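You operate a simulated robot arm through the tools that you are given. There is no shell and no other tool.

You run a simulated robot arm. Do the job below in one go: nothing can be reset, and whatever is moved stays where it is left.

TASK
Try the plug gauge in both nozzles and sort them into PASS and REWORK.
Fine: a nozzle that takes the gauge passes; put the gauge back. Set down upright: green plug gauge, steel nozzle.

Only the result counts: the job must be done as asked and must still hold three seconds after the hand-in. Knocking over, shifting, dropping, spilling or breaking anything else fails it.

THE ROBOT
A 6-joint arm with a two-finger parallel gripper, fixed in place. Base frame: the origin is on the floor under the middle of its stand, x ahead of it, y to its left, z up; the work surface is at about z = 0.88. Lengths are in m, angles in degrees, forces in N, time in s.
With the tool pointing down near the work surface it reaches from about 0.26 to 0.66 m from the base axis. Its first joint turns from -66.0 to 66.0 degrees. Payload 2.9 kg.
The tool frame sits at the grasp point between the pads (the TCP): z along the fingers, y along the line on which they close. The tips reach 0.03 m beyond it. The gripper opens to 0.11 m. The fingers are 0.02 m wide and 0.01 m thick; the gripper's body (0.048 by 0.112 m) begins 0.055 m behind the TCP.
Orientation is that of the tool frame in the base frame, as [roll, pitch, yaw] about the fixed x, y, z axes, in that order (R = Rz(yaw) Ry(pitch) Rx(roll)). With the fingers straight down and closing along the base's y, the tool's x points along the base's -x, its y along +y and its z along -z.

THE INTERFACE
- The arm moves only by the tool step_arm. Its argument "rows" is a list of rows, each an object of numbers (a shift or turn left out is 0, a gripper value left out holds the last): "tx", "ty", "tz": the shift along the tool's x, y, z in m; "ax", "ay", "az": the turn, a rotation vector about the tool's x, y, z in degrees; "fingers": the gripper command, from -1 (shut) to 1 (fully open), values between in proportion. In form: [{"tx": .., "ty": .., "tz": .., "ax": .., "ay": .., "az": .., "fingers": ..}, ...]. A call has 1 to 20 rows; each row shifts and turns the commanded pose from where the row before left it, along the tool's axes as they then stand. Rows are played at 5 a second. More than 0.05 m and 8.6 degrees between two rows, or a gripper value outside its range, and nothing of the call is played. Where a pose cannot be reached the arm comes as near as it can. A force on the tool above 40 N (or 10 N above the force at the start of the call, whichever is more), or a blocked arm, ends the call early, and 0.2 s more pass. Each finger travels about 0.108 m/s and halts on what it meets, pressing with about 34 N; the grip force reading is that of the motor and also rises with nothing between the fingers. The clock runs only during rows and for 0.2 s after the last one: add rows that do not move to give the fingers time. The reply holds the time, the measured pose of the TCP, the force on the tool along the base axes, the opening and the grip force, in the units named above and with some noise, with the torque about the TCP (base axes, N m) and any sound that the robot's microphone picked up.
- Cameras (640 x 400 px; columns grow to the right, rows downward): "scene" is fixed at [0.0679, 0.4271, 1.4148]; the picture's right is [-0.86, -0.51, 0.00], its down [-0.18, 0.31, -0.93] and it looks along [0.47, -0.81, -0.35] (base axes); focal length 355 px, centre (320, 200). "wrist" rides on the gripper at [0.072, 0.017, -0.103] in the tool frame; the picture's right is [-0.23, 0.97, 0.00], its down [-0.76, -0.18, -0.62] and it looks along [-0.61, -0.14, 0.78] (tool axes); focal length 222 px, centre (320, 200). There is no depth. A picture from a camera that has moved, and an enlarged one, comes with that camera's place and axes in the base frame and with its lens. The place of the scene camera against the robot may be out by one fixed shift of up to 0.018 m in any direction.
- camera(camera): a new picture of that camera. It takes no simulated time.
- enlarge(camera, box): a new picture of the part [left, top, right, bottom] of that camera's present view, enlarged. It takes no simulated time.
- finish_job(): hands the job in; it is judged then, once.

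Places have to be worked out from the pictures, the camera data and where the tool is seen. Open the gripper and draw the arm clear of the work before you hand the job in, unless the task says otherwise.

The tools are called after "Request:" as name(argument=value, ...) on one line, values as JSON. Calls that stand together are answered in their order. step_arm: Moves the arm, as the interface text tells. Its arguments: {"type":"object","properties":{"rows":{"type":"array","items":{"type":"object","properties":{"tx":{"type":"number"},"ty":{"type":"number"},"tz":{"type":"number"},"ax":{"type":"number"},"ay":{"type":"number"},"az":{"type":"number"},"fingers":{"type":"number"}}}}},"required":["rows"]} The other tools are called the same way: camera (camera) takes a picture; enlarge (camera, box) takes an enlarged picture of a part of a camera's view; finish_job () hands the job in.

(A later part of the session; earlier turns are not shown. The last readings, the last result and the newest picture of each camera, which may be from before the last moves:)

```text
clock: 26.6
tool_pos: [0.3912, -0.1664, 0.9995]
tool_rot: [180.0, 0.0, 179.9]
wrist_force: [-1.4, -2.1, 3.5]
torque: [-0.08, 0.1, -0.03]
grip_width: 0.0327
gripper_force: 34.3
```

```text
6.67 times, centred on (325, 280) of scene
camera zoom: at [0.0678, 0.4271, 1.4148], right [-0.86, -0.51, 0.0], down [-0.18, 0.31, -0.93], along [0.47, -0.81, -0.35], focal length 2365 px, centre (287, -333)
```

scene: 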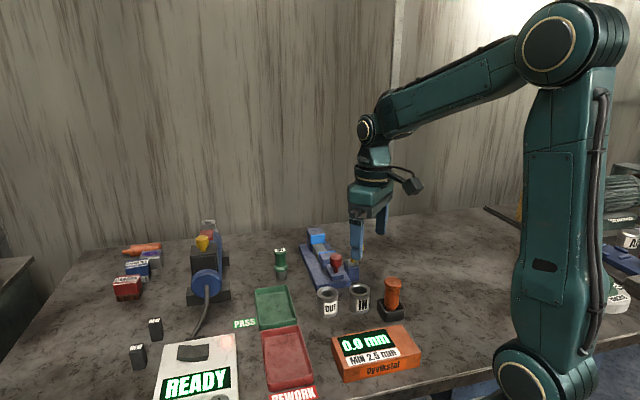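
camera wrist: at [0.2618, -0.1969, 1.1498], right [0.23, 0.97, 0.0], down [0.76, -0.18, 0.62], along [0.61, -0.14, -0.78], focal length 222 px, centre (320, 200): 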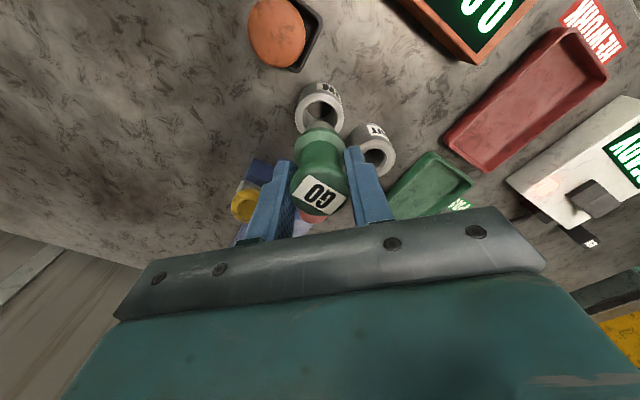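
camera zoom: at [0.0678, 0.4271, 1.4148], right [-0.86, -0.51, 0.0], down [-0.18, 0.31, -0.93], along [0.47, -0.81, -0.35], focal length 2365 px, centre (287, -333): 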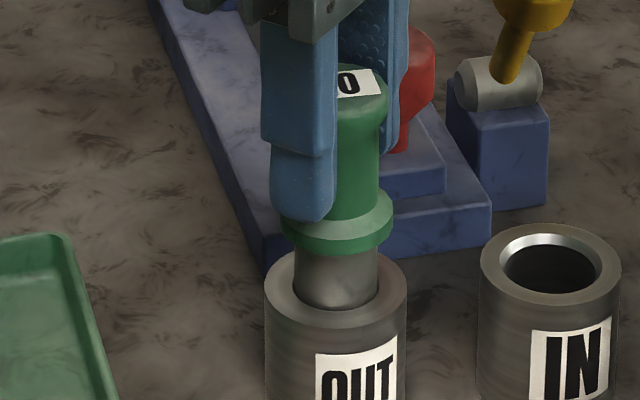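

Only about 5 N so far while the tip slides in the chamfer. I continue in 1 mm steps and compare force against depth.

Request:
step_arm(rows=[{"tz": 0.001}, {}])

Request:
enlarge(camera="wrist", box=[256, 60, 384, 156])

```text
clock: 27.2
tool_pos: [0.3916, -0.1658, 0.9998]
tool_rot: [-180.0, 0.2, -180.0]
wrist_force: [-1.6, 0.3, 16.7]
torque: [0.03, 0.09, 0.01]
grip_width: 0.0324
gripper_force: 34.1
```

```text
4.17 times, centred on (320, 108) of wrist
camera zoom: at [0.3181, -0.1495, 1.1039], right [0.23, 0.97, 0.0], down [0.76, -0.18, 0.63], along [0.61, -0.14, -0.78], focal length 926 px, centre (320, 583)
```

zoom: 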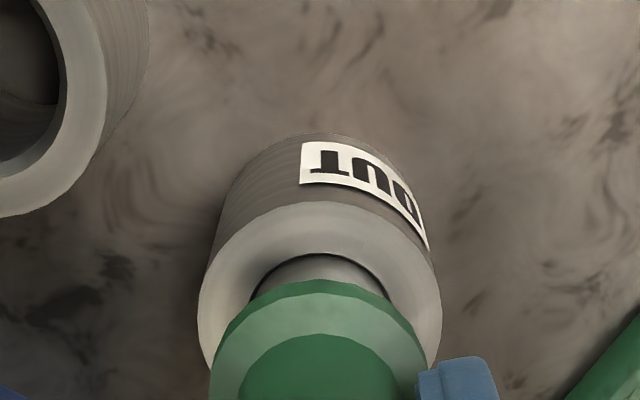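

Force jumped to 17 N with balanced side forces, i.e. a stop all around. One more millimetre to confirm it does not go in.

Request:
step_arm(rows=[{"tz": 0.001}, {}])

Request:
enlarge(camera="scene", box=[300, 250, 350, 310])

```text
clock: 27.8
tool_pos: [0.3924, -0.166, 0.9985]
tool_rot: [-179.9, 0.2, 180.0]
wrist_force: [-1.1, -0.1, 29.0]
torque: [0.01, 0.06, -0.03]
grip_width: 0.0322
gripper_force: 33.9
```

```text
6.67 times, centred on (325, 280) of scene
camera zoom: at [0.0675, 0.4273, 1.4148], right [-0.86, -0.51, 0.0], down [-0.18, 0.31, -0.94], along [0.47, -0.81, -0.35], focal length 2365 px, centre (287, -333)
```

zoom: 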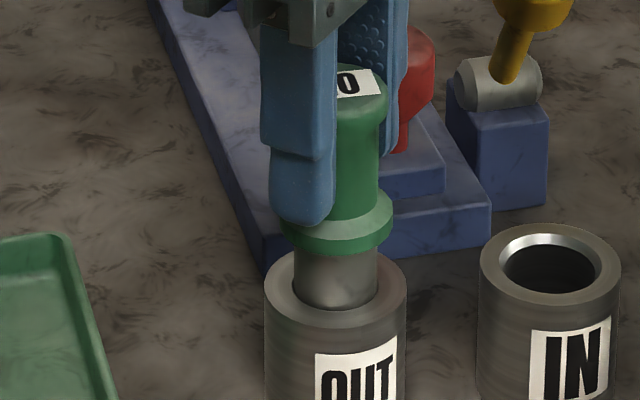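

Force 29 N with no progress: OUT does not take the gauge, so it goes to REWORK. I withdraw the gauge straight up and check it in the grip.

Request:
step_arm(rows=[{"tz": -0.002}, {"tz": -0.004}, {"tz": -0.01}, {"tz": -0.02}, {"tz": -0.025}, {"tz": -0.0315}, {}])

Request:
enlarge(camera="wrist", box=[240, 110, 400, 230])

Request:
camera(camera="scene")

```text
clock: 29.4
tool_pos: [0.3912, -0.166, 1.0906]
tool_rot: [180.0, 0.0, -180.0]
wrist_force: [-0.3, -0.7, -2.0]
torque: [0.02, 0.02, -0.01]
grip_width: 0.0321
gripper_force: 33.9
```

```text
3.33 times, centred on (320, 170) of wrist
camera zoom: at [0.3186, -0.149, 1.1958], right [0.23, 0.97, 0.0], down [0.76, -0.18, 0.62], along [0.61, -0.14, -0.78], focal length 740 px, centre (320, 300)
```

zoom: 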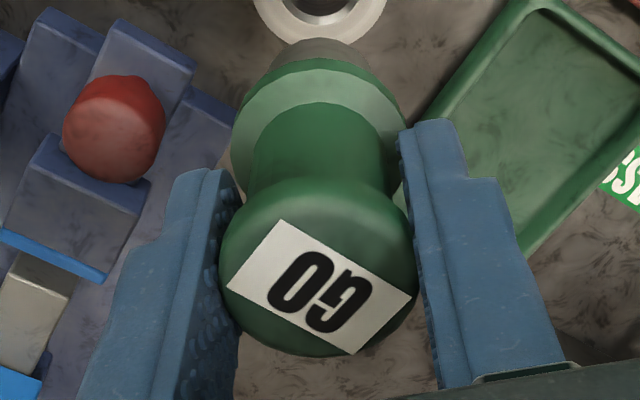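

```text
taken
```

scene: 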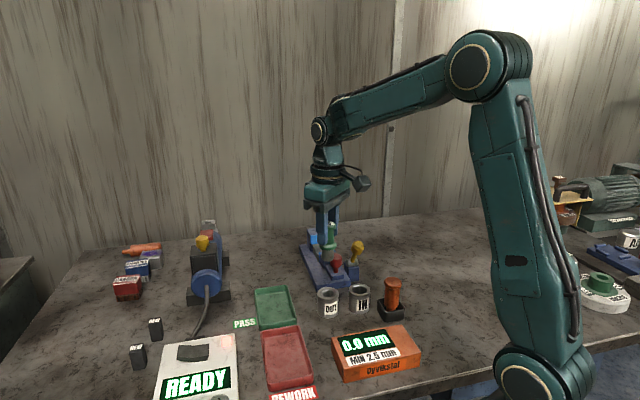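

The gauge is still well held (tilted maybe 1° at most). I carry it back to above its original spot.

Request:
step_arm(rows=[{"tx": -0.0343, "ty": -0.0113}, {"tx": -0.0343, "ty": -0.0113}, {"tx": -0.0343, "ty": -0.0113}, {"tx": -0.0343, "ty": -0.0113}, {"tx": -0.0342, "ty": -0.0112}, {}, {}])

Request:
enlarge(camera="scene", box=[240, 170, 340, 260])

```text
clock: 31.0
tool_pos: [0.5638, -0.223, 1.0909]
tool_rot: [180.0, 0.0, 180.0]
wrist_force: [0.9, -0.4, -2.1]
torque: [0.04, 0.01, 0.01]
grip_width: 0.0323
gripper_force: 34.4
```

```text
4.44 times, centred on (290, 215) of scene
camera zoom: at [0.0679, 0.4271, 1.4148], right [-0.86, -0.51, 0.0], down [-0.18, 0.31, -0.93], along [0.47, -0.81, -0.35], focal length 1577 px, centre (453, 133)
```

zoom: 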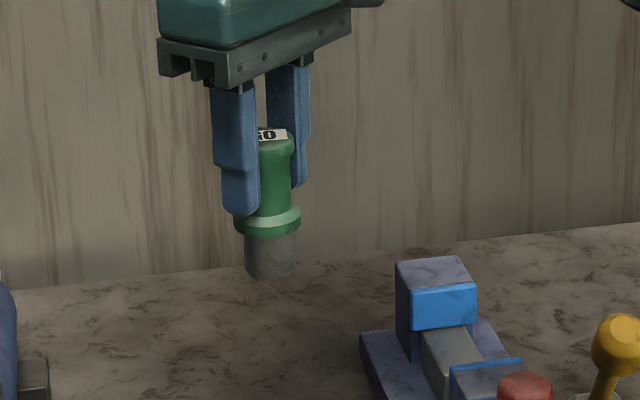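

Over the original spot. I lower to about 3 mm above the bench contact height, then finish in 1 mm steps.

Request:
step_arm(rows=[{"tz": 0.035}, {"tz": 0.035}, {"tz": 0.03}, {"tz": 0.02}, {"tz": 0.009}, {}])

Request:
step_arm(rows=[{"tz": 0.001}, {"tz": 0.001}, {}])

```text
clock: 32.4
tool_pos: [0.5633, -0.2235, 0.9604]
tool_rot: [-180.0, 0.0, 180.0]
wrist_force: [0.5, -0.1, -1.6]
torque: [0.0, 0.02, -0.03]
grip_width: 0.0325
gripper_force: 34.0
```

```text
clock: 33.2
tool_pos: [0.563, -0.2234, 0.9591]
tool_rot: [-180.0, 0.0, 180.0]
wrist_force: [0.0, 0.4, -2.1]
torque: [0.02, 0.02, 0.0]
grip_width: 0.0324
gripper_force: 34.2
```

No contact yet at z 0.959; I lower further in 1 mm steps.

Request:
step_arm(rows=[{"tz": 0.001}, {"tz": 0.001}, {}])

```text
clock: 34.0
tool_pos: [0.5634, -0.2229, 0.9563]
tool_rot: [-179.9, 0.0, -179.9]
wrist_force: [-0.1, 0.4, -2.7]
torque: [0.02, 0.02, 0.0]
grip_width: 0.0324
gripper_force: 33.3
```

Still hanging; another small step down to find the bench.

Request:
step_arm(rows=[{"tz": 0.0007}, {"tz": 0.0007}, {}])

```text
clock: 34.8
tool_pos: [0.5624, -0.2229, 0.9556]
tool_rot: [-180.0, 0.0, 180.0]
wrist_force: [0.5, -0.6, -1.7]
torque: [0.0, -0.02, 0.05]
grip_width: 0.0325
gripper_force: 34.8
```

No contact yet, so the gauge has slipped up a little in the grip. I continue down.

Request:
step_arm(rows=[{"tz": 0.0007}, {"tz": 0.0007}, {}])

Request:
enlarge(camera="scene", box=[240, 200, 340, 290])

Request:
enlarge(camera="wrist", box=[240, 110, 400, 230])

```text
clock: 35.6
tool_pos: [0.5634, -0.2225, 0.9543]
tool_rot: [-180.0, 0.0, 180.0]
wrist_force: [-0.3, -0.5, -1.3]
torque: [-0.01, -0.03, 0.0]
grip_width: 0.0322
gripper_force: 34.0
```

```text
4.44 times, centred on (290, 245) of scene
camera zoom: at [0.0679, 0.4271, 1.4148], right [-0.86, -0.51, 0.0], down [-0.18, 0.31, -0.93], along [0.47, -0.81, -0.35], focal length 1577 px, centre (453, 0)
```

zoom: 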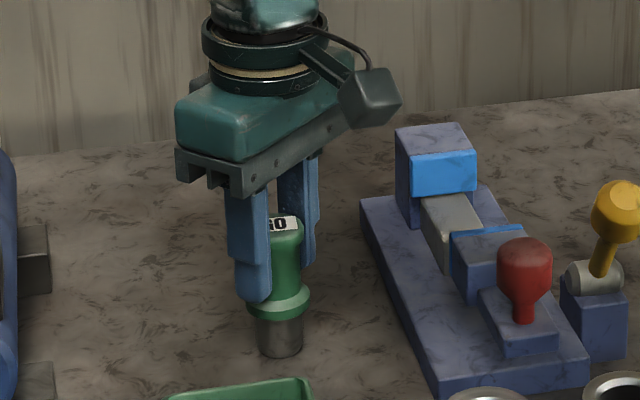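

```text
3.33 times, centred on (320, 170) of wrist
camera zoom: at [0.4896, -0.2051, 1.0587], right [0.23, 0.97, 0.0], down [0.76, -0.18, 0.62], along [0.61, -0.14, -0.78], focal length 740 px, centre (320, 300)
```

zoom: 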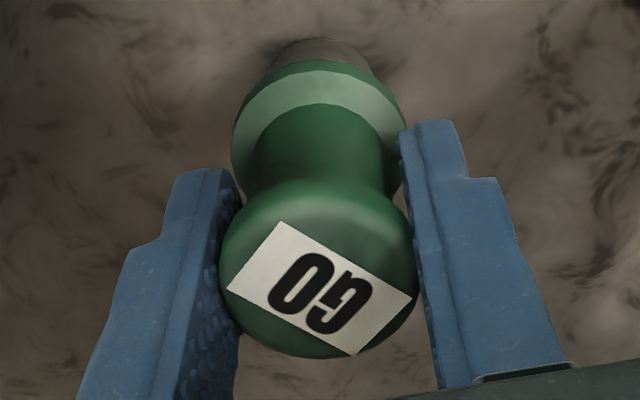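

The base is practically at the bench; a few more sub-millimetre steps until force appears.

Request:
step_arm(rows=[{"tz": 0.0007}, {"tz": 0.0007}, {}])

```text
clock: 36.4
tool_pos: [0.5629, -0.2212, 0.9545]
tool_rot: [180.0, 0.1, -179.9]
wrist_force: [-2.5, 2.7, 8.5]
torque: [0.16, 0.09, 0.06]
grip_width: 0.0325
gripper_force: 34.6
```

Base is on the bench (about 10 N). I back off slightly and open the fingers.

Request:
step_arm(rows=[{"tz": -0.0004}, {"fingers": -0.3}, {"fingers": -0.1}, {"fingers": 0.1}, {"fingers": 0.3}, {}])

Request:
enlarge(camera="scene", box=[240, 200, 340, 290])

Request:
enlarge(camera="wrist", box=[240, 110, 400, 230])

```text
clock: 37.8
tool_pos: [0.562, -0.2219, 0.9541]
tool_rot: [-180.0, 0.0, 180.0]
wrist_force: [-0.2, -0.5, 0.4]
torque: [0.0, 0.0, 0.03]
grip_width: 0.0715
gripper_force: 0.1
```

```text
4.44 times, centred on (290, 245) of scene
camera zoom: at [0.0679, 0.4271, 1.4148], right [-0.86, -0.51, 0.0], down [-0.18, 0.31, -0.93], along [0.47, -0.81, -0.35], focal length 1577 px, centre (453, 0)
```

zoom: 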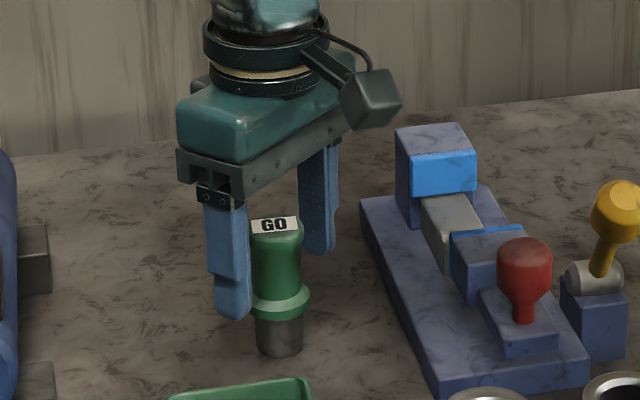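

```text
3.33 times, centred on (320, 170) of wrist
camera zoom: at [0.4896, -0.2059, 1.0577], right [0.23, 0.97, 0.0], down [0.76, -0.18, 0.62], along [0.61, -0.14, -0.78], focal length 740 px, centre (320, 300)
```

zoom: 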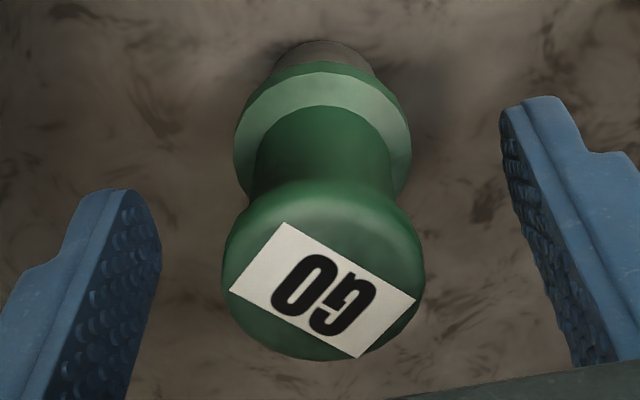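

The gauge stands upright at its original spot. I lift straight up clear of it.

Request:
step_arm(rows=[{"tz": -0.02}, {"tz": -0.0342}, {"tz": -0.0342}, {"tz": -0.0342}, {"tz": -0.0342}, {}])

Request:
camera(camera="wrist")

```text
clock: 39.2
tool_pos: [0.5623, -0.2229, 1.1095]
tool_rot: [-179.9, 0.0, -180.0]
wrist_force: [0.1, -0.3, 0.3]
torque: [-0.01, -0.01, 0.0]
grip_width: 0.0712
gripper_force: 0.0
```

```text
taken
camera wrist: at [0.4897, -0.2056, 1.214], right [0.23, 0.97, 0.0], down [0.76, -0.18, 0.62], along [0.61, -0.14, -0.78], focal length 222 px, centre (320, 200)
```

wrist: 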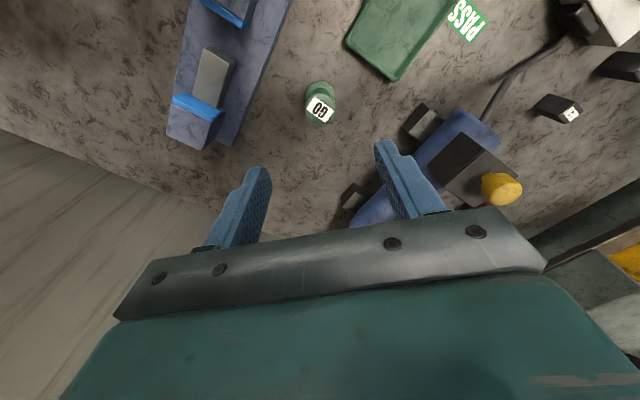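

Next I move to a spot from which the wrist camera sees both trays.

Request:
step_arm(rows=[{"tx": 0.0407, "ty": 0.0231}, {"tx": 0.0407, "ty": 0.0231}, {"tx": 0.0406, "ty": 0.0231}, {"tx": 0.0406, "ty": 0.0231}, {}, {}])

Request:
camera(camera="wrist")

```text
clock: 40.6
tool_pos: [0.4005, -0.1294, 1.1093]
tool_rot: [180.0, 0.0, 179.9]
wrist_force: [1.2, -0.1, -0.9]
torque: [0.0, -0.03, -0.02]
grip_width: 0.0714
gripper_force: 0.0
```

```text
taken
camera wrist: at [0.3277, -0.1125, 1.2138], right [0.23, 0.97, 0.0], down [0.76, -0.18, 0.62], along [0.61, -0.14, -0.78], focal length 222 px, centre (320, 200)
```

wrist: 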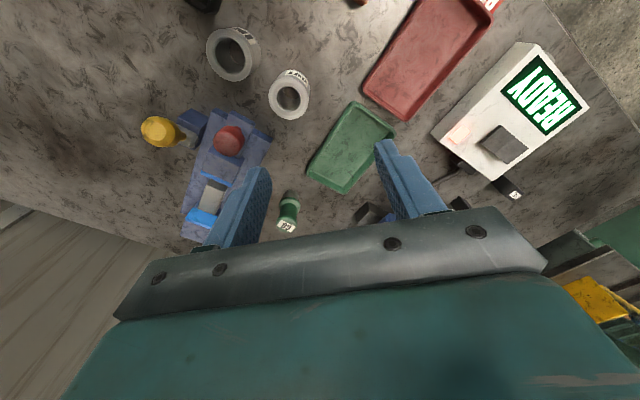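

Both trays and both nozzles show; I enlarge this area to measure them.

Request:
enlarge(camera="wrist", box=[190, 0, 510, 200])

Request:
enlarge(camera="wrist", box=[290, 60, 450, 200])

```text
2.00 times, centred on (350, 100) of wrist
camera zoom: at [0.3277, -0.1125, 1.2138], right [0.23, 0.97, 0.0], down [0.76, -0.18, 0.62], along [0.61, -0.14, -0.78], focal length 444 px, centre (260, 400)
```

zoom: 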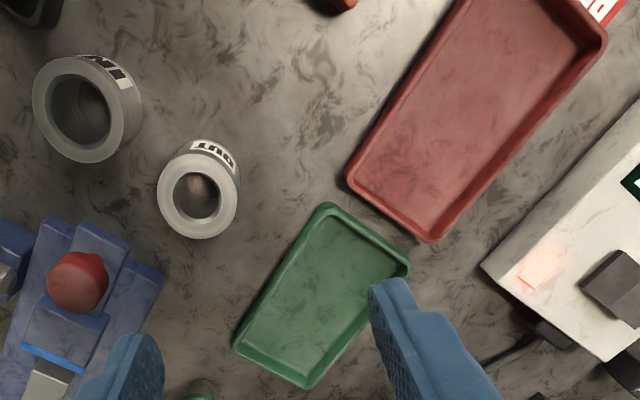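

```text
2.86 times, centred on (370, 130) of wrist
camera zoom: at [0.3277, -0.1125, 1.2138], right [0.23, 0.97, 0.0], down [0.76, -0.18, 0.62], along [0.61, -0.14, -0.78], focal length 635 px, centre (177, 400)
```

zoom: 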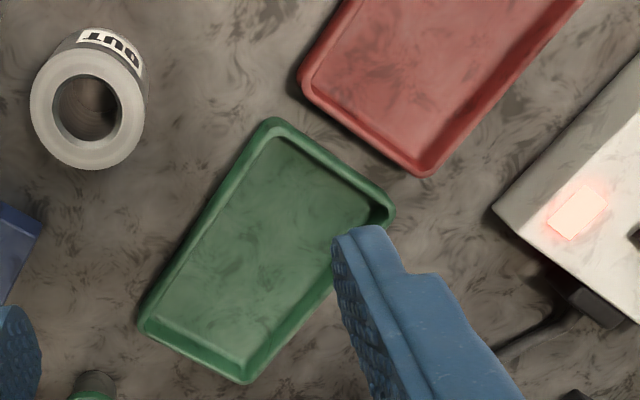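

PASS tray centre is about (0.496, -0.107), REWORK about (0.389, 0.000), both with the long axis at ~135°. I move over IN and turn the tool 45° so the fingers close along the trays' long axis and clear of OUT.

Request:
step_arm(rows=[{"tx": 0.0223, "ty": -0.0278}, {"tx": 0.0223, "ty": -0.0278}, {"tx": 0.0224, "ty": -0.0278}, {"az": -7.5}, {"az": -7.5}, {"az": -7.5}, {"az": -7.5}, {"az": -7.5}, {"az": -7.5}, {}, {}])

Request:
camera(camera="wrist")

Request:
enlarge(camera="scene", box=[290, 180, 430, 320])

```text
clock: 43.0
tool_pos: [0.332, -0.2137, 1.1099]
tool_rot: [-180.0, 0.0, -135.0]
wrist_force: [-0.8, 0.5, -1.1]
torque: [-0.02, 0.0, -0.01]
grip_width: 0.0717
gripper_force: 0.1
```

```text
taken
camera wrist: at [0.2693, -0.2535, 1.2142], right [-0.53, 0.85, 0.0], down [0.66, 0.41, 0.62], along [0.53, 0.33, -0.78], focal length 222 px, centre (320, 200)
```

wrist: 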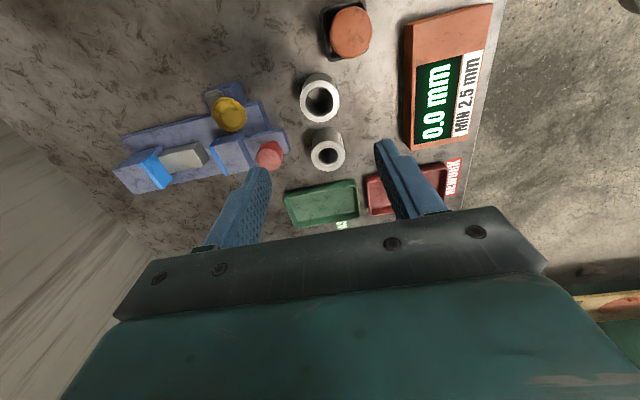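

```text
2.86 times, centred on (360, 250) of scene
camera zoom: at [0.0679, 0.4271, 1.4148], right [-0.86, -0.51, 0.0], down [-0.18, 0.31, -0.93], along [0.47, -0.81, -0.35], focal length 1014 px, centre (206, 57)
```

zoom: 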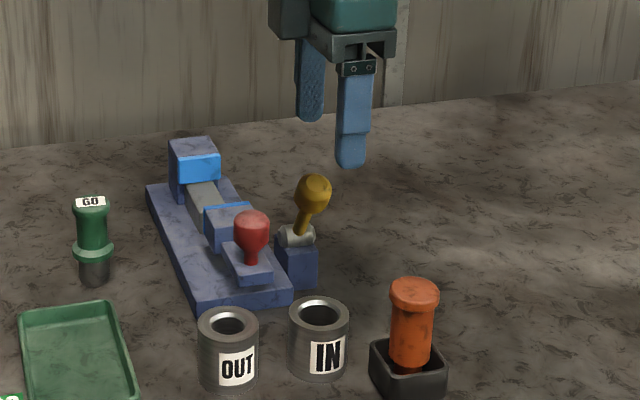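

Tool turned as wanted. I enlarge the wrist view to check IN's position against the finger line.

Request:
enlarge(camera="wrist", box=[260, 50, 388, 170])

```text
3.33 times, centred on (324, 110) of wrist
camera zoom: at [0.2693, -0.2535, 1.2142], right [-0.53, 0.85, 0.0], down [0.66, 0.41, 0.62], along [0.53, 0.33, -0.78], focal length 740 px, centre (307, 500)
```

zoom: 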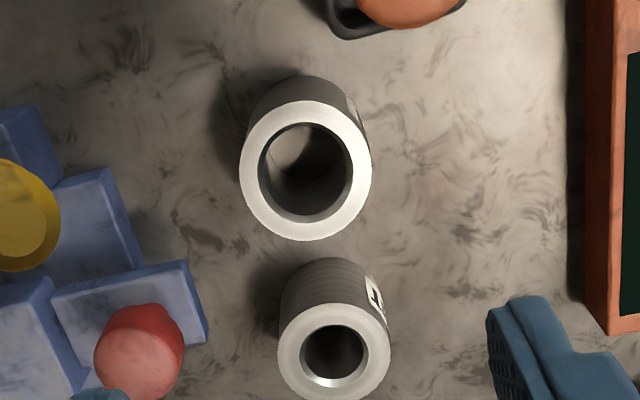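

IN is centred between the fingers to within 1 mm and the other objects are clear. I descend around IN to TCP z ≈ 0.925.

Request:
step_arm(rows=[{"tz": 0.04}, {"tz": 0.04}, {"tz": 0.04}, {"tz": 0.03}, {"tz": 0.02}, {"tz": 0.015}, {}])

Request:
enlarge(camera="scene", box=[290, 220, 430, 330])

Request:
camera(camera="wrist")

```text
clock: 44.6
tool_pos: [0.3329, -0.2131, 0.9251]
tool_rot: [-179.9, 0.0, -135.0]
wrist_force: [0.6, -0.1, 0.3]
torque: [-0.02, 0.02, 0.02]
grip_width: 0.0716
gripper_force: 0.1
```

```text
3.64 times, centred on (360, 275) of scene
camera zoom: at [0.0679, 0.4271, 1.4148], right [-0.86, -0.51, 0.0], down [-0.18, 0.31, -0.93], along [0.47, -0.81, -0.35], focal length 1290 px, centre (174, -73)
```

zoom: 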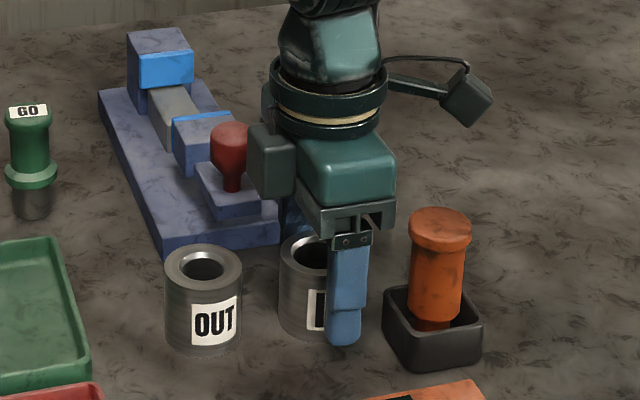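

```text
taken
camera wrist: at [0.269, -0.2527, 1.0294], right [-0.53, 0.85, 0.0], down [0.66, 0.41, 0.62], along [0.53, 0.33, -0.78], focal length 222 px, centre (320, 200)
```

wrist: 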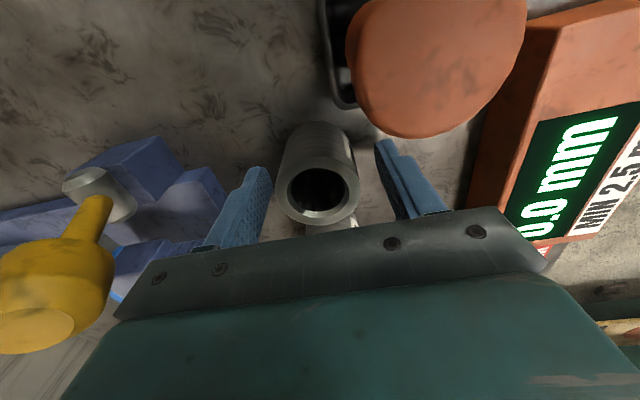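

IN is between the fingers with room on both sides. I close on it.

Request:
step_arm(rows=[{"fingers": 0.1}, {"fingers": -0.05}, {"fingers": -0.15}, {"fingers": -0.4}, {"fingers": -1}, {}])

Request:
enlarge(camera="wrist", box=[230, 100, 410, 240])

```text
clock: 46.0
tool_pos: [0.3332, -0.2142, 0.9253]
tool_rot: [180.0, 0.0, -135.1]
wrist_force: [1.4, -0.8, 0.1]
torque: [0.03, -0.02, -0.06]
grip_width: 0.0475
gripper_force: 33.9
```

```text
2.86 times, centred on (320, 170) of wrist
camera zoom: at [0.2691, -0.2528, 1.0297], right [-0.53, 0.85, 0.0], down [0.66, 0.41, 0.62], along [0.53, 0.33, -0.78], focal length 635 px, centre (320, 286)
```

zoom: 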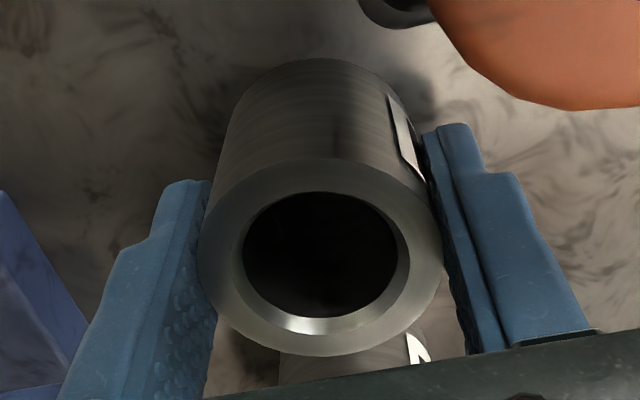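

IN is gripped at 0.0475 m. I lift it and carry it high over OUT to above the PASS tray.

Request:
step_arm(rows=[{"tz": -0.01}, {"tz": -0.025}, {"tz": -0.04}, {"tz": -0.05}, {}, {"tx": -0.0381, "ty": -0.008}, {"tx": -0.0381, "ty": -0.008}, {"tx": -0.0381, "ty": -0.008}, {"tx": -0.0381, "ty": -0.008}, {"tx": -0.0381, "ty": -0.008}, {}, {}])

Request:
camera(camera="scene")

Request:
camera(camera="wrist")

```text
clock: 48.6
tool_pos: [0.4971, -0.1062, 1.0502]
tool_rot: [-180.0, 0.0, -135.0]
wrist_force: [-0.7, 0.4, -4.9]
torque: [0.0, -0.01, 0.03]
grip_width: 0.0477
gripper_force: 33.9
```

```text
taken
```

scene: 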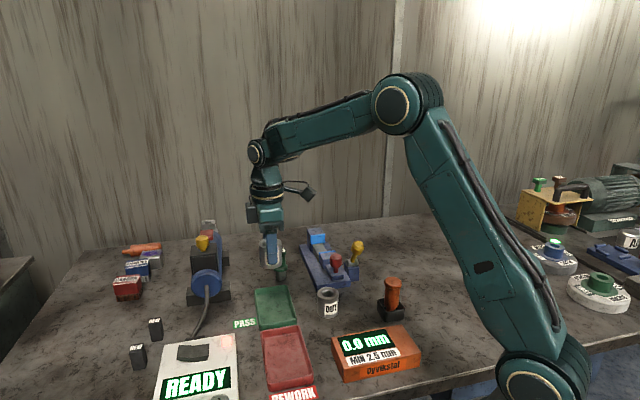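

```text
taken
camera wrist: at [0.4341, -0.1457, 1.1542], right [-0.53, 0.85, 0.0], down [0.66, 0.41, 0.62], along [0.53, 0.33, -0.78], focal length 222 px, centre (320, 200)
```

wrist: 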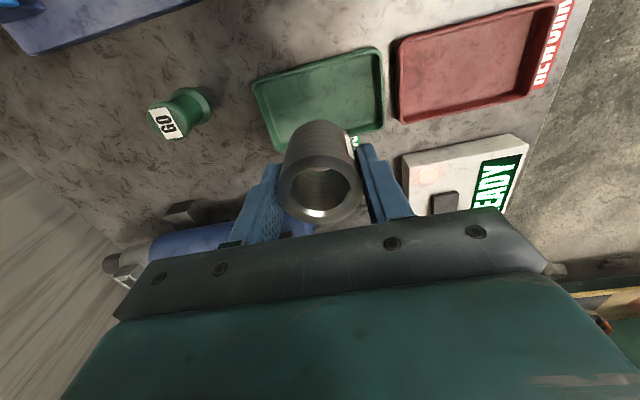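

IN hangs securely over the PASS tray. I enlarge the views to check the tray centre under it.

Request:
enlarge(camera="wrist", box=[230, 20, 410, 180])

Request:
enlarge(camera="scene", box=[220, 220, 350, 350])

```text
2.50 times, centred on (320, 100) of wrist
camera zoom: at [0.4341, -0.1457, 1.1542], right [-0.53, 0.85, 0.0], down [0.66, 0.41, 0.62], along [0.53, 0.33, -0.78], focal length 555 px, centre (320, 450)
```

zoom: 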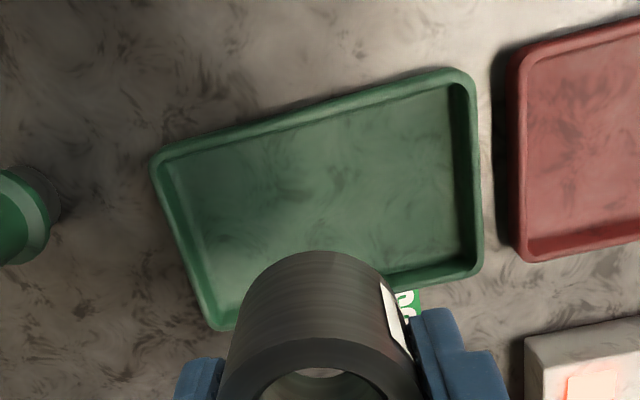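

```text
3.08 times, centred on (285, 285) of scene
camera zoom: at [0.068, 0.4271, 1.4148], right [-0.86, -0.51, 0.0], down [-0.18, 0.31, -0.93], along [0.47, -0.81, -0.35], focal length 1092 px, centre (428, -62)
```

zoom: 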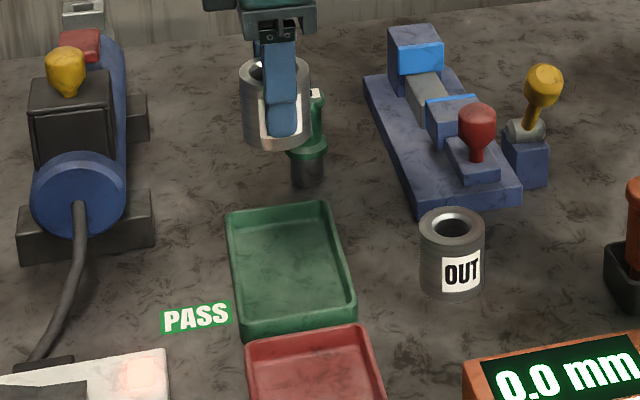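

Tray centre measures (0.495, -0.106), matching the tool within ~1.5 mm. I lower to about 1 cm above the tray rim and check again.

Request:
step_arm(rows=[{"tz": 0.03}, {"tz": 0.03}, {"tz": 0.02}, {"tz": 0.01}, {}])

Request:
enlarge(camera="scene", box=[230, 240, 330, 340])

Request:
camera(camera="wrist")

```text
clock: 49.8
tool_pos: [0.4962, -0.1084, 0.9599]
tool_rot: [179.9, -0.1, -135.0]
wrist_force: [-0.5, -0.2, -3.4]
torque: [0.02, 0.0, 0.01]
grip_width: 0.0477
gripper_force: 34.3
```

```text
4.00 times, centred on (280, 290) of scene
camera zoom: at [0.068, 0.4271, 1.4148], right [-0.86, -0.51, 0.0], down [-0.18, 0.31, -0.93], along [0.47, -0.81, -0.35], focal length 1419 px, centre (480, -160)
```

zoom: 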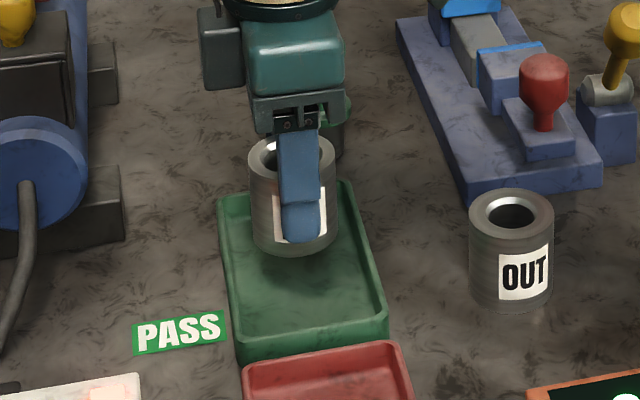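

```text
taken
camera wrist: at [0.4328, -0.1468, 1.0648], right [-0.53, 0.85, 0.0], down [0.66, 0.41, 0.62], along [0.53, 0.33, -0.78], focal length 222 px, centre (320, 200)
```

wrist: 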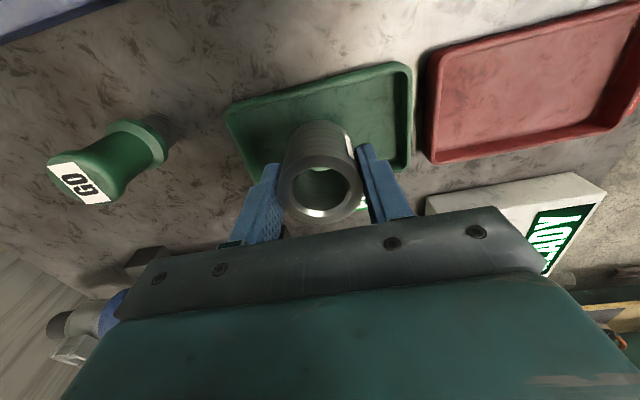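

The nozzle is over the tray interior; I shift 1.5 mm toward the middle and lower to just above the tray floor.

Request:
step_arm(rows=[{"tx": 0.0015, "tz": 0.008}, {"tz": 0.008}, {"tz": 0.006}, {"tz": 0.003}, {}])

Request:
enlarge(camera="scene", box=[230, 240, 330, 340])

Request:
enlarge(camera="wrist", box=[220, 40, 420, 200])

```text
clock: 51.0
tool_pos: [0.4949, -0.1102, 0.9356]
tool_rot: [-180.0, 0.0, -135.1]
wrist_force: [0.0, 0.5, -4.7]
torque: [0.0, -0.02, -0.06]
grip_width: 0.0475
gripper_force: 33.8
```

```text
4.00 times, centred on (280, 290) of scene
camera zoom: at [0.068, 0.4271, 1.4148], right [-0.86, -0.51, 0.0], down [-0.18, 0.31, -0.93], along [0.47, -0.81, -0.35], focal length 1419 px, centre (480, -160)
```

zoom: 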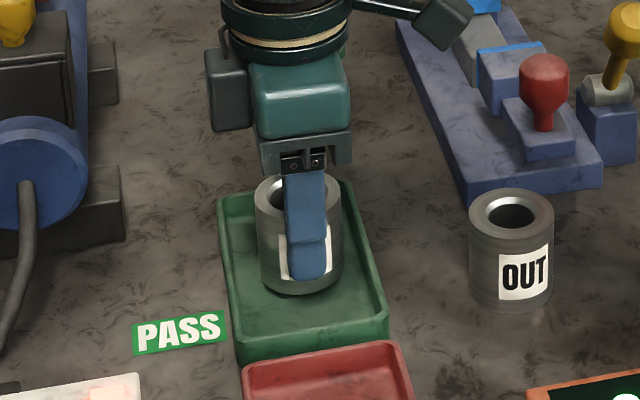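

```text
2.50 times, centred on (320, 120) of wrist
camera zoom: at [0.4314, -0.1485, 1.0394], right [-0.53, 0.85, 0.0], down [0.66, 0.41, 0.62], along [0.53, 0.33, -0.78], focal length 555 px, centre (320, 400)
```

zoom: 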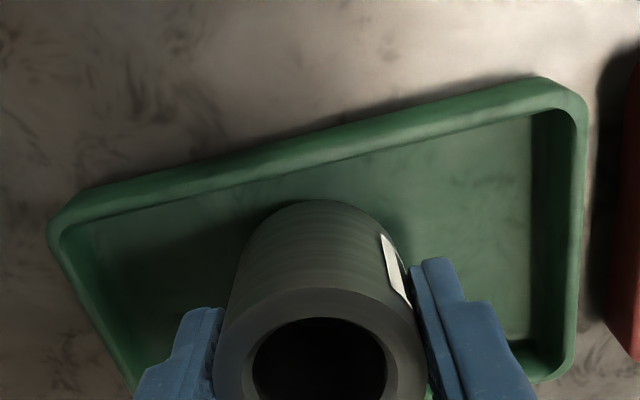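

IN is well inside the tray with clearance all around. I lower in small steps until it touches the tray floor.

Request:
step_arm(rows=[{"tz": 0.0015}, {"tz": 0.0015}, {"tz": 0.0015}, {}])

```text
clock: 52.0
tool_pos: [0.4948, -0.1087, 0.9306]
tool_rot: [-180.0, 0.0, -135.1]
wrist_force: [-0.9, 0.3, -4.4]
torque: [0.0, -0.01, 0.02]
grip_width: 0.0477
gripper_force: 34.0
```

No contact yet at 0.9305; I continue in 1 mm steps.

Request:
step_arm(rows=[{"tz": 0.001}, {"tz": 0.001}, {}])

```text
clock: 52.8
tool_pos: [0.4957, -0.1089, 0.9297]
tool_rot: [-179.9, 0.0, -135.0]
wrist_force: [-3.0, -3.4, 9.7]
torque: [-0.01, 0.4, 0.04]
grip_width: 0.0478
gripper_force: 33.4
```

IN touches the tray floor. I ease off half a millimetre and open the fingers.

Request:
step_arm(rows=[{"tz": -0.0005}, {"fingers": -0.05}, {"fingers": 0.1}, {"fingers": 0.25}, {}])

Request:
enlarge(camera="scene", box=[230, 240, 330, 340])

Request:
enlarge(camera="wrist", box=[220, 40, 420, 200])

```text
clock: 54.0
tool_pos: [0.496, -0.1083, 0.93]
tool_rot: [180.0, 0.0, -135.0]
wrist_force: [0.1, 0.1, -0.3]
torque: [0.0, -0.02, -0.02]
grip_width: 0.0688
gripper_force: 0.1
```

```text
4.00 times, centred on (280, 290) of scene
camera zoom: at [0.0679, 0.4271, 1.4148], right [-0.86, -0.51, 0.0], down [-0.18, 0.31, -0.93], along [0.47, -0.81, -0.35], focal length 1419 px, centre (480, -160)
```

zoom: 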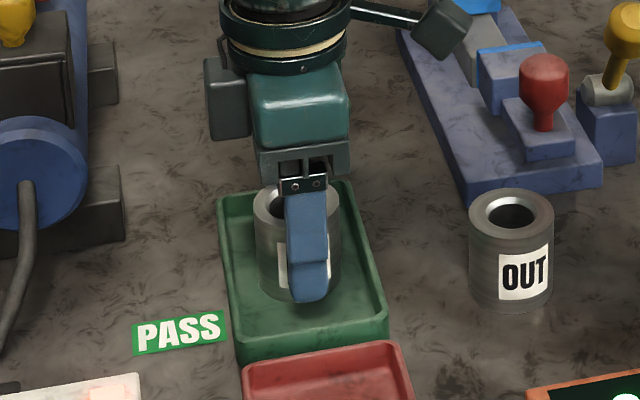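

```text
2.50 times, centred on (320, 120) of wrist
camera zoom: at [0.4319, -0.1475, 1.034], right [-0.53, 0.85, 0.0], down [0.66, 0.41, 0.62], along [0.53, 0.33, -0.78], focal length 555 px, centre (320, 400)
```

zoom: 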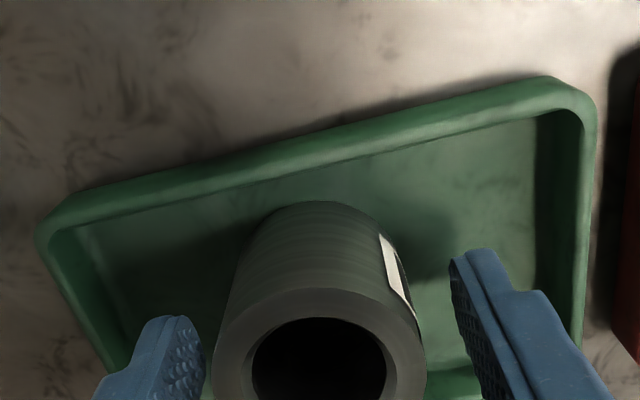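

IN stands upright in the PASS tray. I rise straight up and move above OUT.

Request:
step_arm(rows=[{"tz": -0.02}, {"tz": -0.04}, {"tz": -0.045}, {"tz": -0.046}, {}, {"tx": 0.0383, "ty": 0.0111}, {"tx": 0.0383, "ty": 0.0111}, {"tx": 0.0383, "ty": 0.0111}, {}, {}])

Request:
camera(camera="wrist")

Request:
enlarge(camera="scene", box=[220, 220, 420, 360])

```text
clock: 56.2
tool_pos: [0.3918, -0.1657, 1.0805]
tool_rot: [180.0, -0.1, -135.0]
wrist_force: [-0.3, 0.2, -0.9]
torque: [-0.04, 0.02, 0.02]
grip_width: 0.0689
gripper_force: 0.0
```

```text
taken
camera wrist: at [0.3274, -0.2047, 1.1844], right [-0.53, 0.85, 0.0], down [0.66, 0.41, 0.62], along [0.53, 0.33, -0.78], focal length 222 px, centre (320, 200)
```

wrist: 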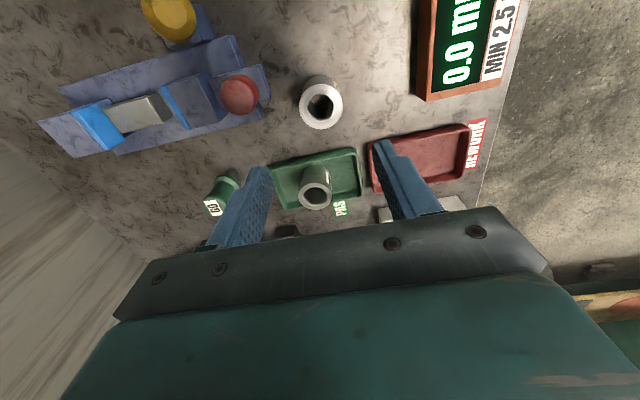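

```text
2.86 times, centred on (320, 290) of scene
camera zoom: at [0.0679, 0.4271, 1.4148], right [-0.86, -0.51, 0.0], down [-0.18, 0.31, -0.93], along [0.47, -0.81, -0.35], focal length 1014 px, centre (320, -57)
```

zoom: 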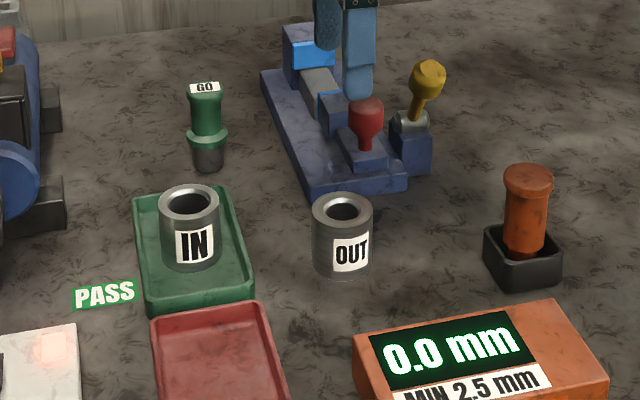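

IN stands fine in PASS. I enlarge the wrist view to check OUT's place and the clearance for the fingers.

Request:
enlarge(camera="wrist", box=[220, 50, 380, 150])

Request:
enlarge(camera="wrist", box=[340, 100, 500, 220])

```text
4.00 times, centred on (300, 100) of wrist
camera zoom: at [0.3274, -0.2047, 1.1844], right [-0.53, 0.85, 0.0], down [0.66, 0.41, 0.62], along [0.53, 0.33, -0.78], focal length 888 px, centre (400, 600)
```

zoom: 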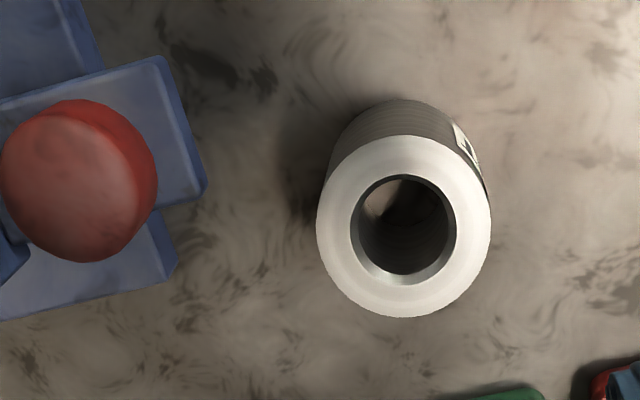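

```text
3.33 times, centred on (420, 160) of wrist
camera zoom: at [0.3274, -0.2047, 1.1844], right [-0.53, 0.85, 0.0], down [0.66, 0.41, 0.62], along [0.53, 0.33, -0.78], focal length 740 px, centre (-13, 333)
```

zoom: 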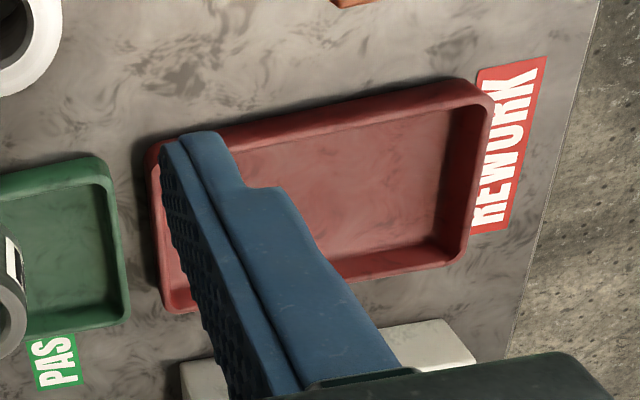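

OUT measures (0.388, -0.166); I nudge the tool accordingly, narrow the fingers slightly to keep off the blue vise, and descend around OUT.

Request:
step_arm(rows=[{"tx": 0.001, "ty": 0.0007, "fingers": 0.15}, {"tz": 0.04}, {"tz": 0.04}, {"tz": 0.03}, {}])

Request:
enlarge(camera="wrist", box=[180, 60, 460, 240])

Request:
enlarge(camera="scene", box=[260, 220, 400, 320])

```text
clock: 57.4
tool_pos: [0.3886, -0.1662, 0.9697]
tool_rot: [-179.9, 0.0, -135.0]
wrist_force: [-0.2, 0.2, -0.5]
torque: [0.0, 0.01, 0.02]
grip_width: 0.0635
gripper_force: 0.1
```

```text
2.22 times, centred on (320, 150) of wrist
camera zoom: at [0.3255, -0.2043, 1.0733], right [-0.53, 0.85, 0.0], down [0.66, 0.41, 0.62], along [0.53, 0.33, -0.78], focal length 494 px, centre (320, 311)
```

zoom: 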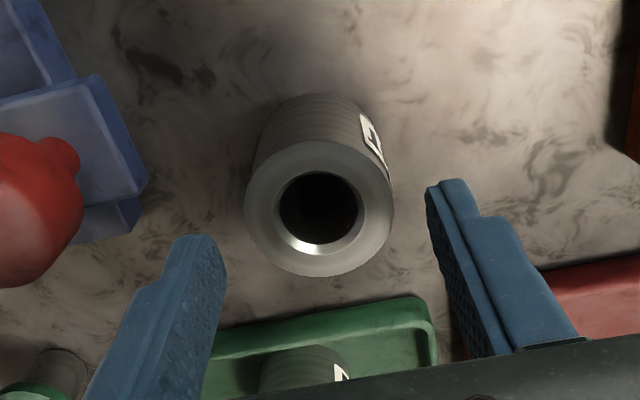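

```text
4.00 times, centred on (330, 270) of scene
camera zoom: at [0.0679, 0.4271, 1.4148], right [-0.86, -0.51, 0.0], down [-0.18, 0.31, -0.93], along [0.47, -0.81, -0.35], focal length 1419 px, centre (280, -80)
```

zoom: 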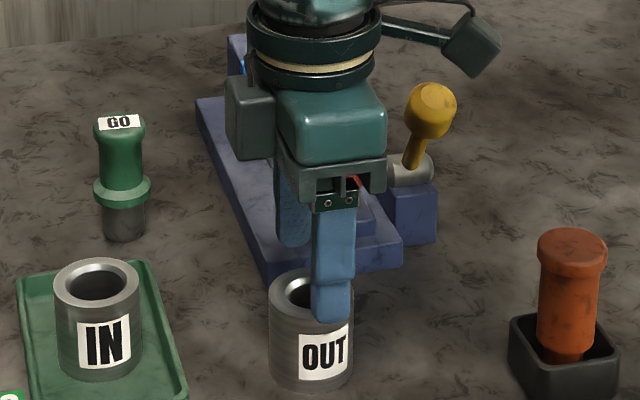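

Everything is clear; I continue down to TCP z ≈ 0.925.

Request:
step_arm(rows=[{"tz": 0.02}, {"tz": 0.015}, {"tz": 0.01}, {}])

Request:
enlarge(camera="wrist", box=[180, 60, 460, 240])

```text
clock: 58.4
tool_pos: [0.3894, -0.1658, 0.9227]
tool_rot: [-180.0, -0.1, -135.0]
wrist_force: [0.8, -0.1, 0.9]
torque: [-0.02, -0.06, -0.03]
grip_width: 0.0632
gripper_force: 0.1
```

```text
2.22 times, centred on (320, 150) of wrist
camera zoom: at [0.3256, -0.2049, 1.0283], right [-0.53, 0.85, 0.0], down [0.66, 0.41, 0.62], along [0.53, 0.33, -0.78], focal length 494 px, centre (320, 311)
```

zoom: 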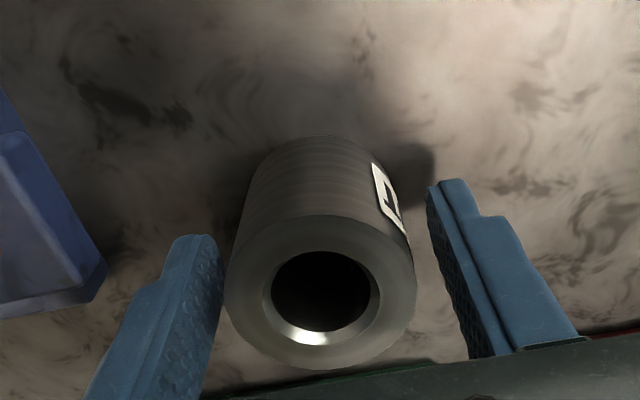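

OUT sits about 1 mm toward the left finger, so I shift by 1 mm and close on it.

Request:
step_arm(rows=[{"ty": -0.001}, {"fingers": 0.0}, {"fingers": -0.1}, {"fingers": -0.2}, {"fingers": -0.5}, {"fingers": -1}, {}])

Request:
enlarge(camera="wrist", box=[180, 60, 460, 240])

```text
clock: 60.0
tool_pos: [0.3904, -0.1663, 0.9237]
tool_rot: [-180.0, 0.1, -135.0]
wrist_force: [-1.2, 0.7, 0.7]
torque: [-0.03, 0.02, 0.0]
grip_width: 0.0477
gripper_force: 34.3
```

```text
2.22 times, centred on (320, 150) of wrist
camera zoom: at [0.3262, -0.2059, 1.0287], right [-0.53, 0.85, 0.0], down [0.66, 0.41, 0.62], along [0.53, 0.33, -0.78], focal length 494 px, centre (320, 311)
```

zoom: 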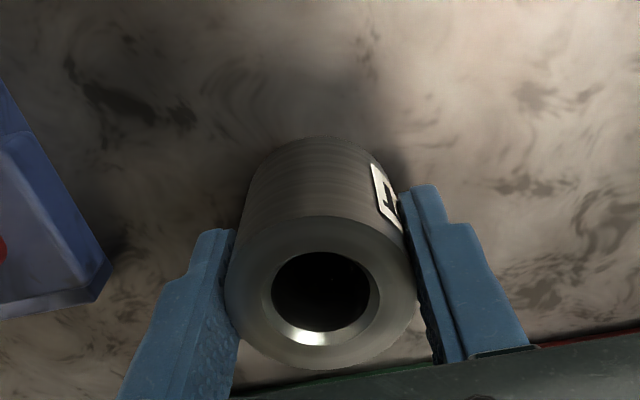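

OUT is gripped. I lift it and carry it to above the REWORK tray.

Request:
step_arm(rows=[{"tz": -0.01}, {"tz": -0.025}, {"tz": -0.04}, {"tz": -0.05}, {}, {"tx": -0.0292, "ty": 0.0295}, {"tx": -0.0292, "ty": 0.0295}, {"tx": -0.0292, "ty": 0.0295}, {"tx": -0.0293, "ty": 0.0296}, {}, {}])

Request:
enlarge(camera="wrist", box=[210, 0, 450, 200])

Request:
enlarge(camera="scene", box=[220, 220, 400, 400])

```text
clock: 62.4
tool_pos: [0.3884, -0.0036, 1.0506]
tool_rot: [-180.0, 0.0, -135.0]
wrist_force: [-0.1, -0.4, -4.9]
torque: [0.01, 0.0, 0.0]
grip_width: 0.0474
gripper_force: 33.6
```

```text
2.00 times, centred on (330, 100) of wrist
camera zoom: at [0.3253, -0.042, 1.1548], right [-0.53, 0.85, 0.0], down [0.66, 0.41, 0.62], along [0.53, 0.33, -0.78], focal length 444 px, centre (300, 400)
```

zoom: 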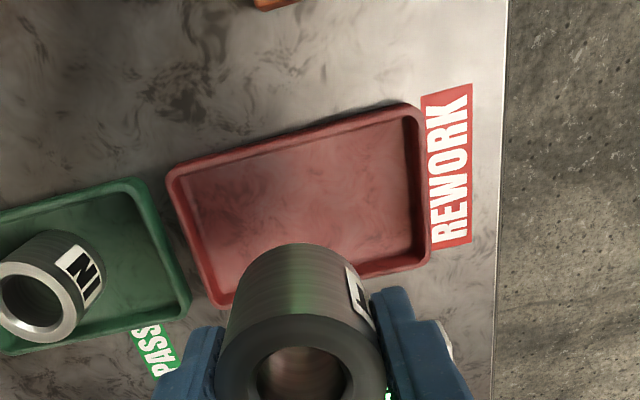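

```text
2.22 times, centred on (310, 310) of scene
camera zoom: at [0.0679, 0.4271, 1.4148], right [-0.86, -0.51, 0.0], down [-0.18, 0.31, -0.93], along [0.47, -0.81, -0.35], focal length 788 px, centre (342, -44)
```

zoom: 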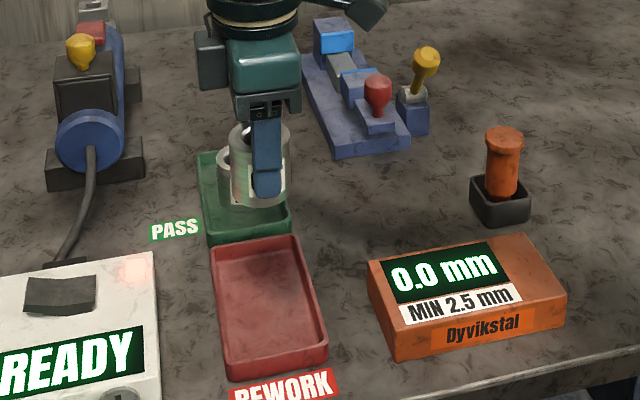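

Tray REWORK measures about (0.391, 0.002). I correct by about (+1.5, +2.5) mm and lower to just above its rim.

Request:
step_arm(rows=[{"tx": -0.0028, "ty": 0.0007}, {"tz": 0.03}, {"tz": 0.03}, {"tz": 0.02}, {"tz": 0.01}, {}])

Request:
enlarge(camera="scene", box=[240, 280, 360, 400])

Request:
enlarge(camera="wrist", box=[210, 20, 450, 200])

```text
clock: 63.8
tool_pos: [0.39, 0.002, 0.9585]
tool_rot: [-179.9, -0.1, -134.9]
wrist_force: [-0.3, 0.1, -4.7]
torque: [0.0, -0.04, 0.0]
grip_width: 0.0477
gripper_force: 34.0
```

```text
3.33 times, centred on (300, 340) of scene
camera zoom: at [0.068, 0.4271, 1.4148], right [-0.86, -0.51, 0.0], down [-0.18, 0.31, -0.93], along [0.47, -0.81, -0.35], focal length 1183 px, centre (387, -267)
```

zoom: 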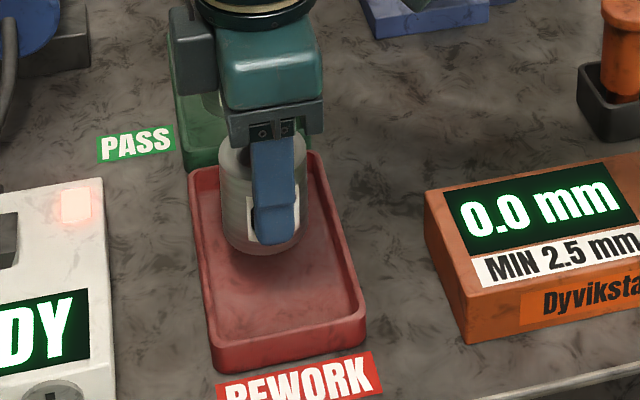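

```text
2.22 times, centred on (330, 110) of wrist
camera zoom: at [0.3261, -0.0377, 1.0631], right [-0.53, 0.85, 0.0], down [0.66, 0.41, 0.62], along [0.53, 0.33, -0.78], focal length 494 px, centre (298, 400)
```

zoom: 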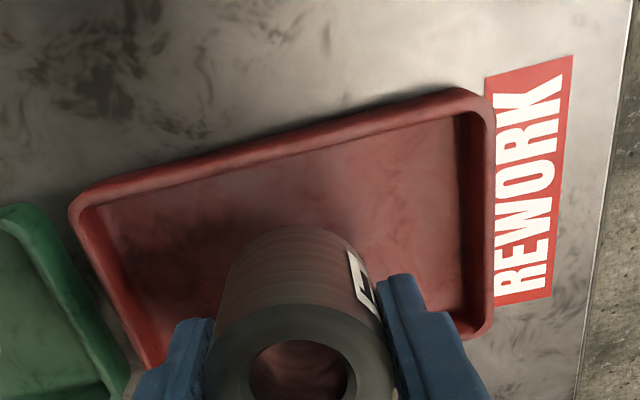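

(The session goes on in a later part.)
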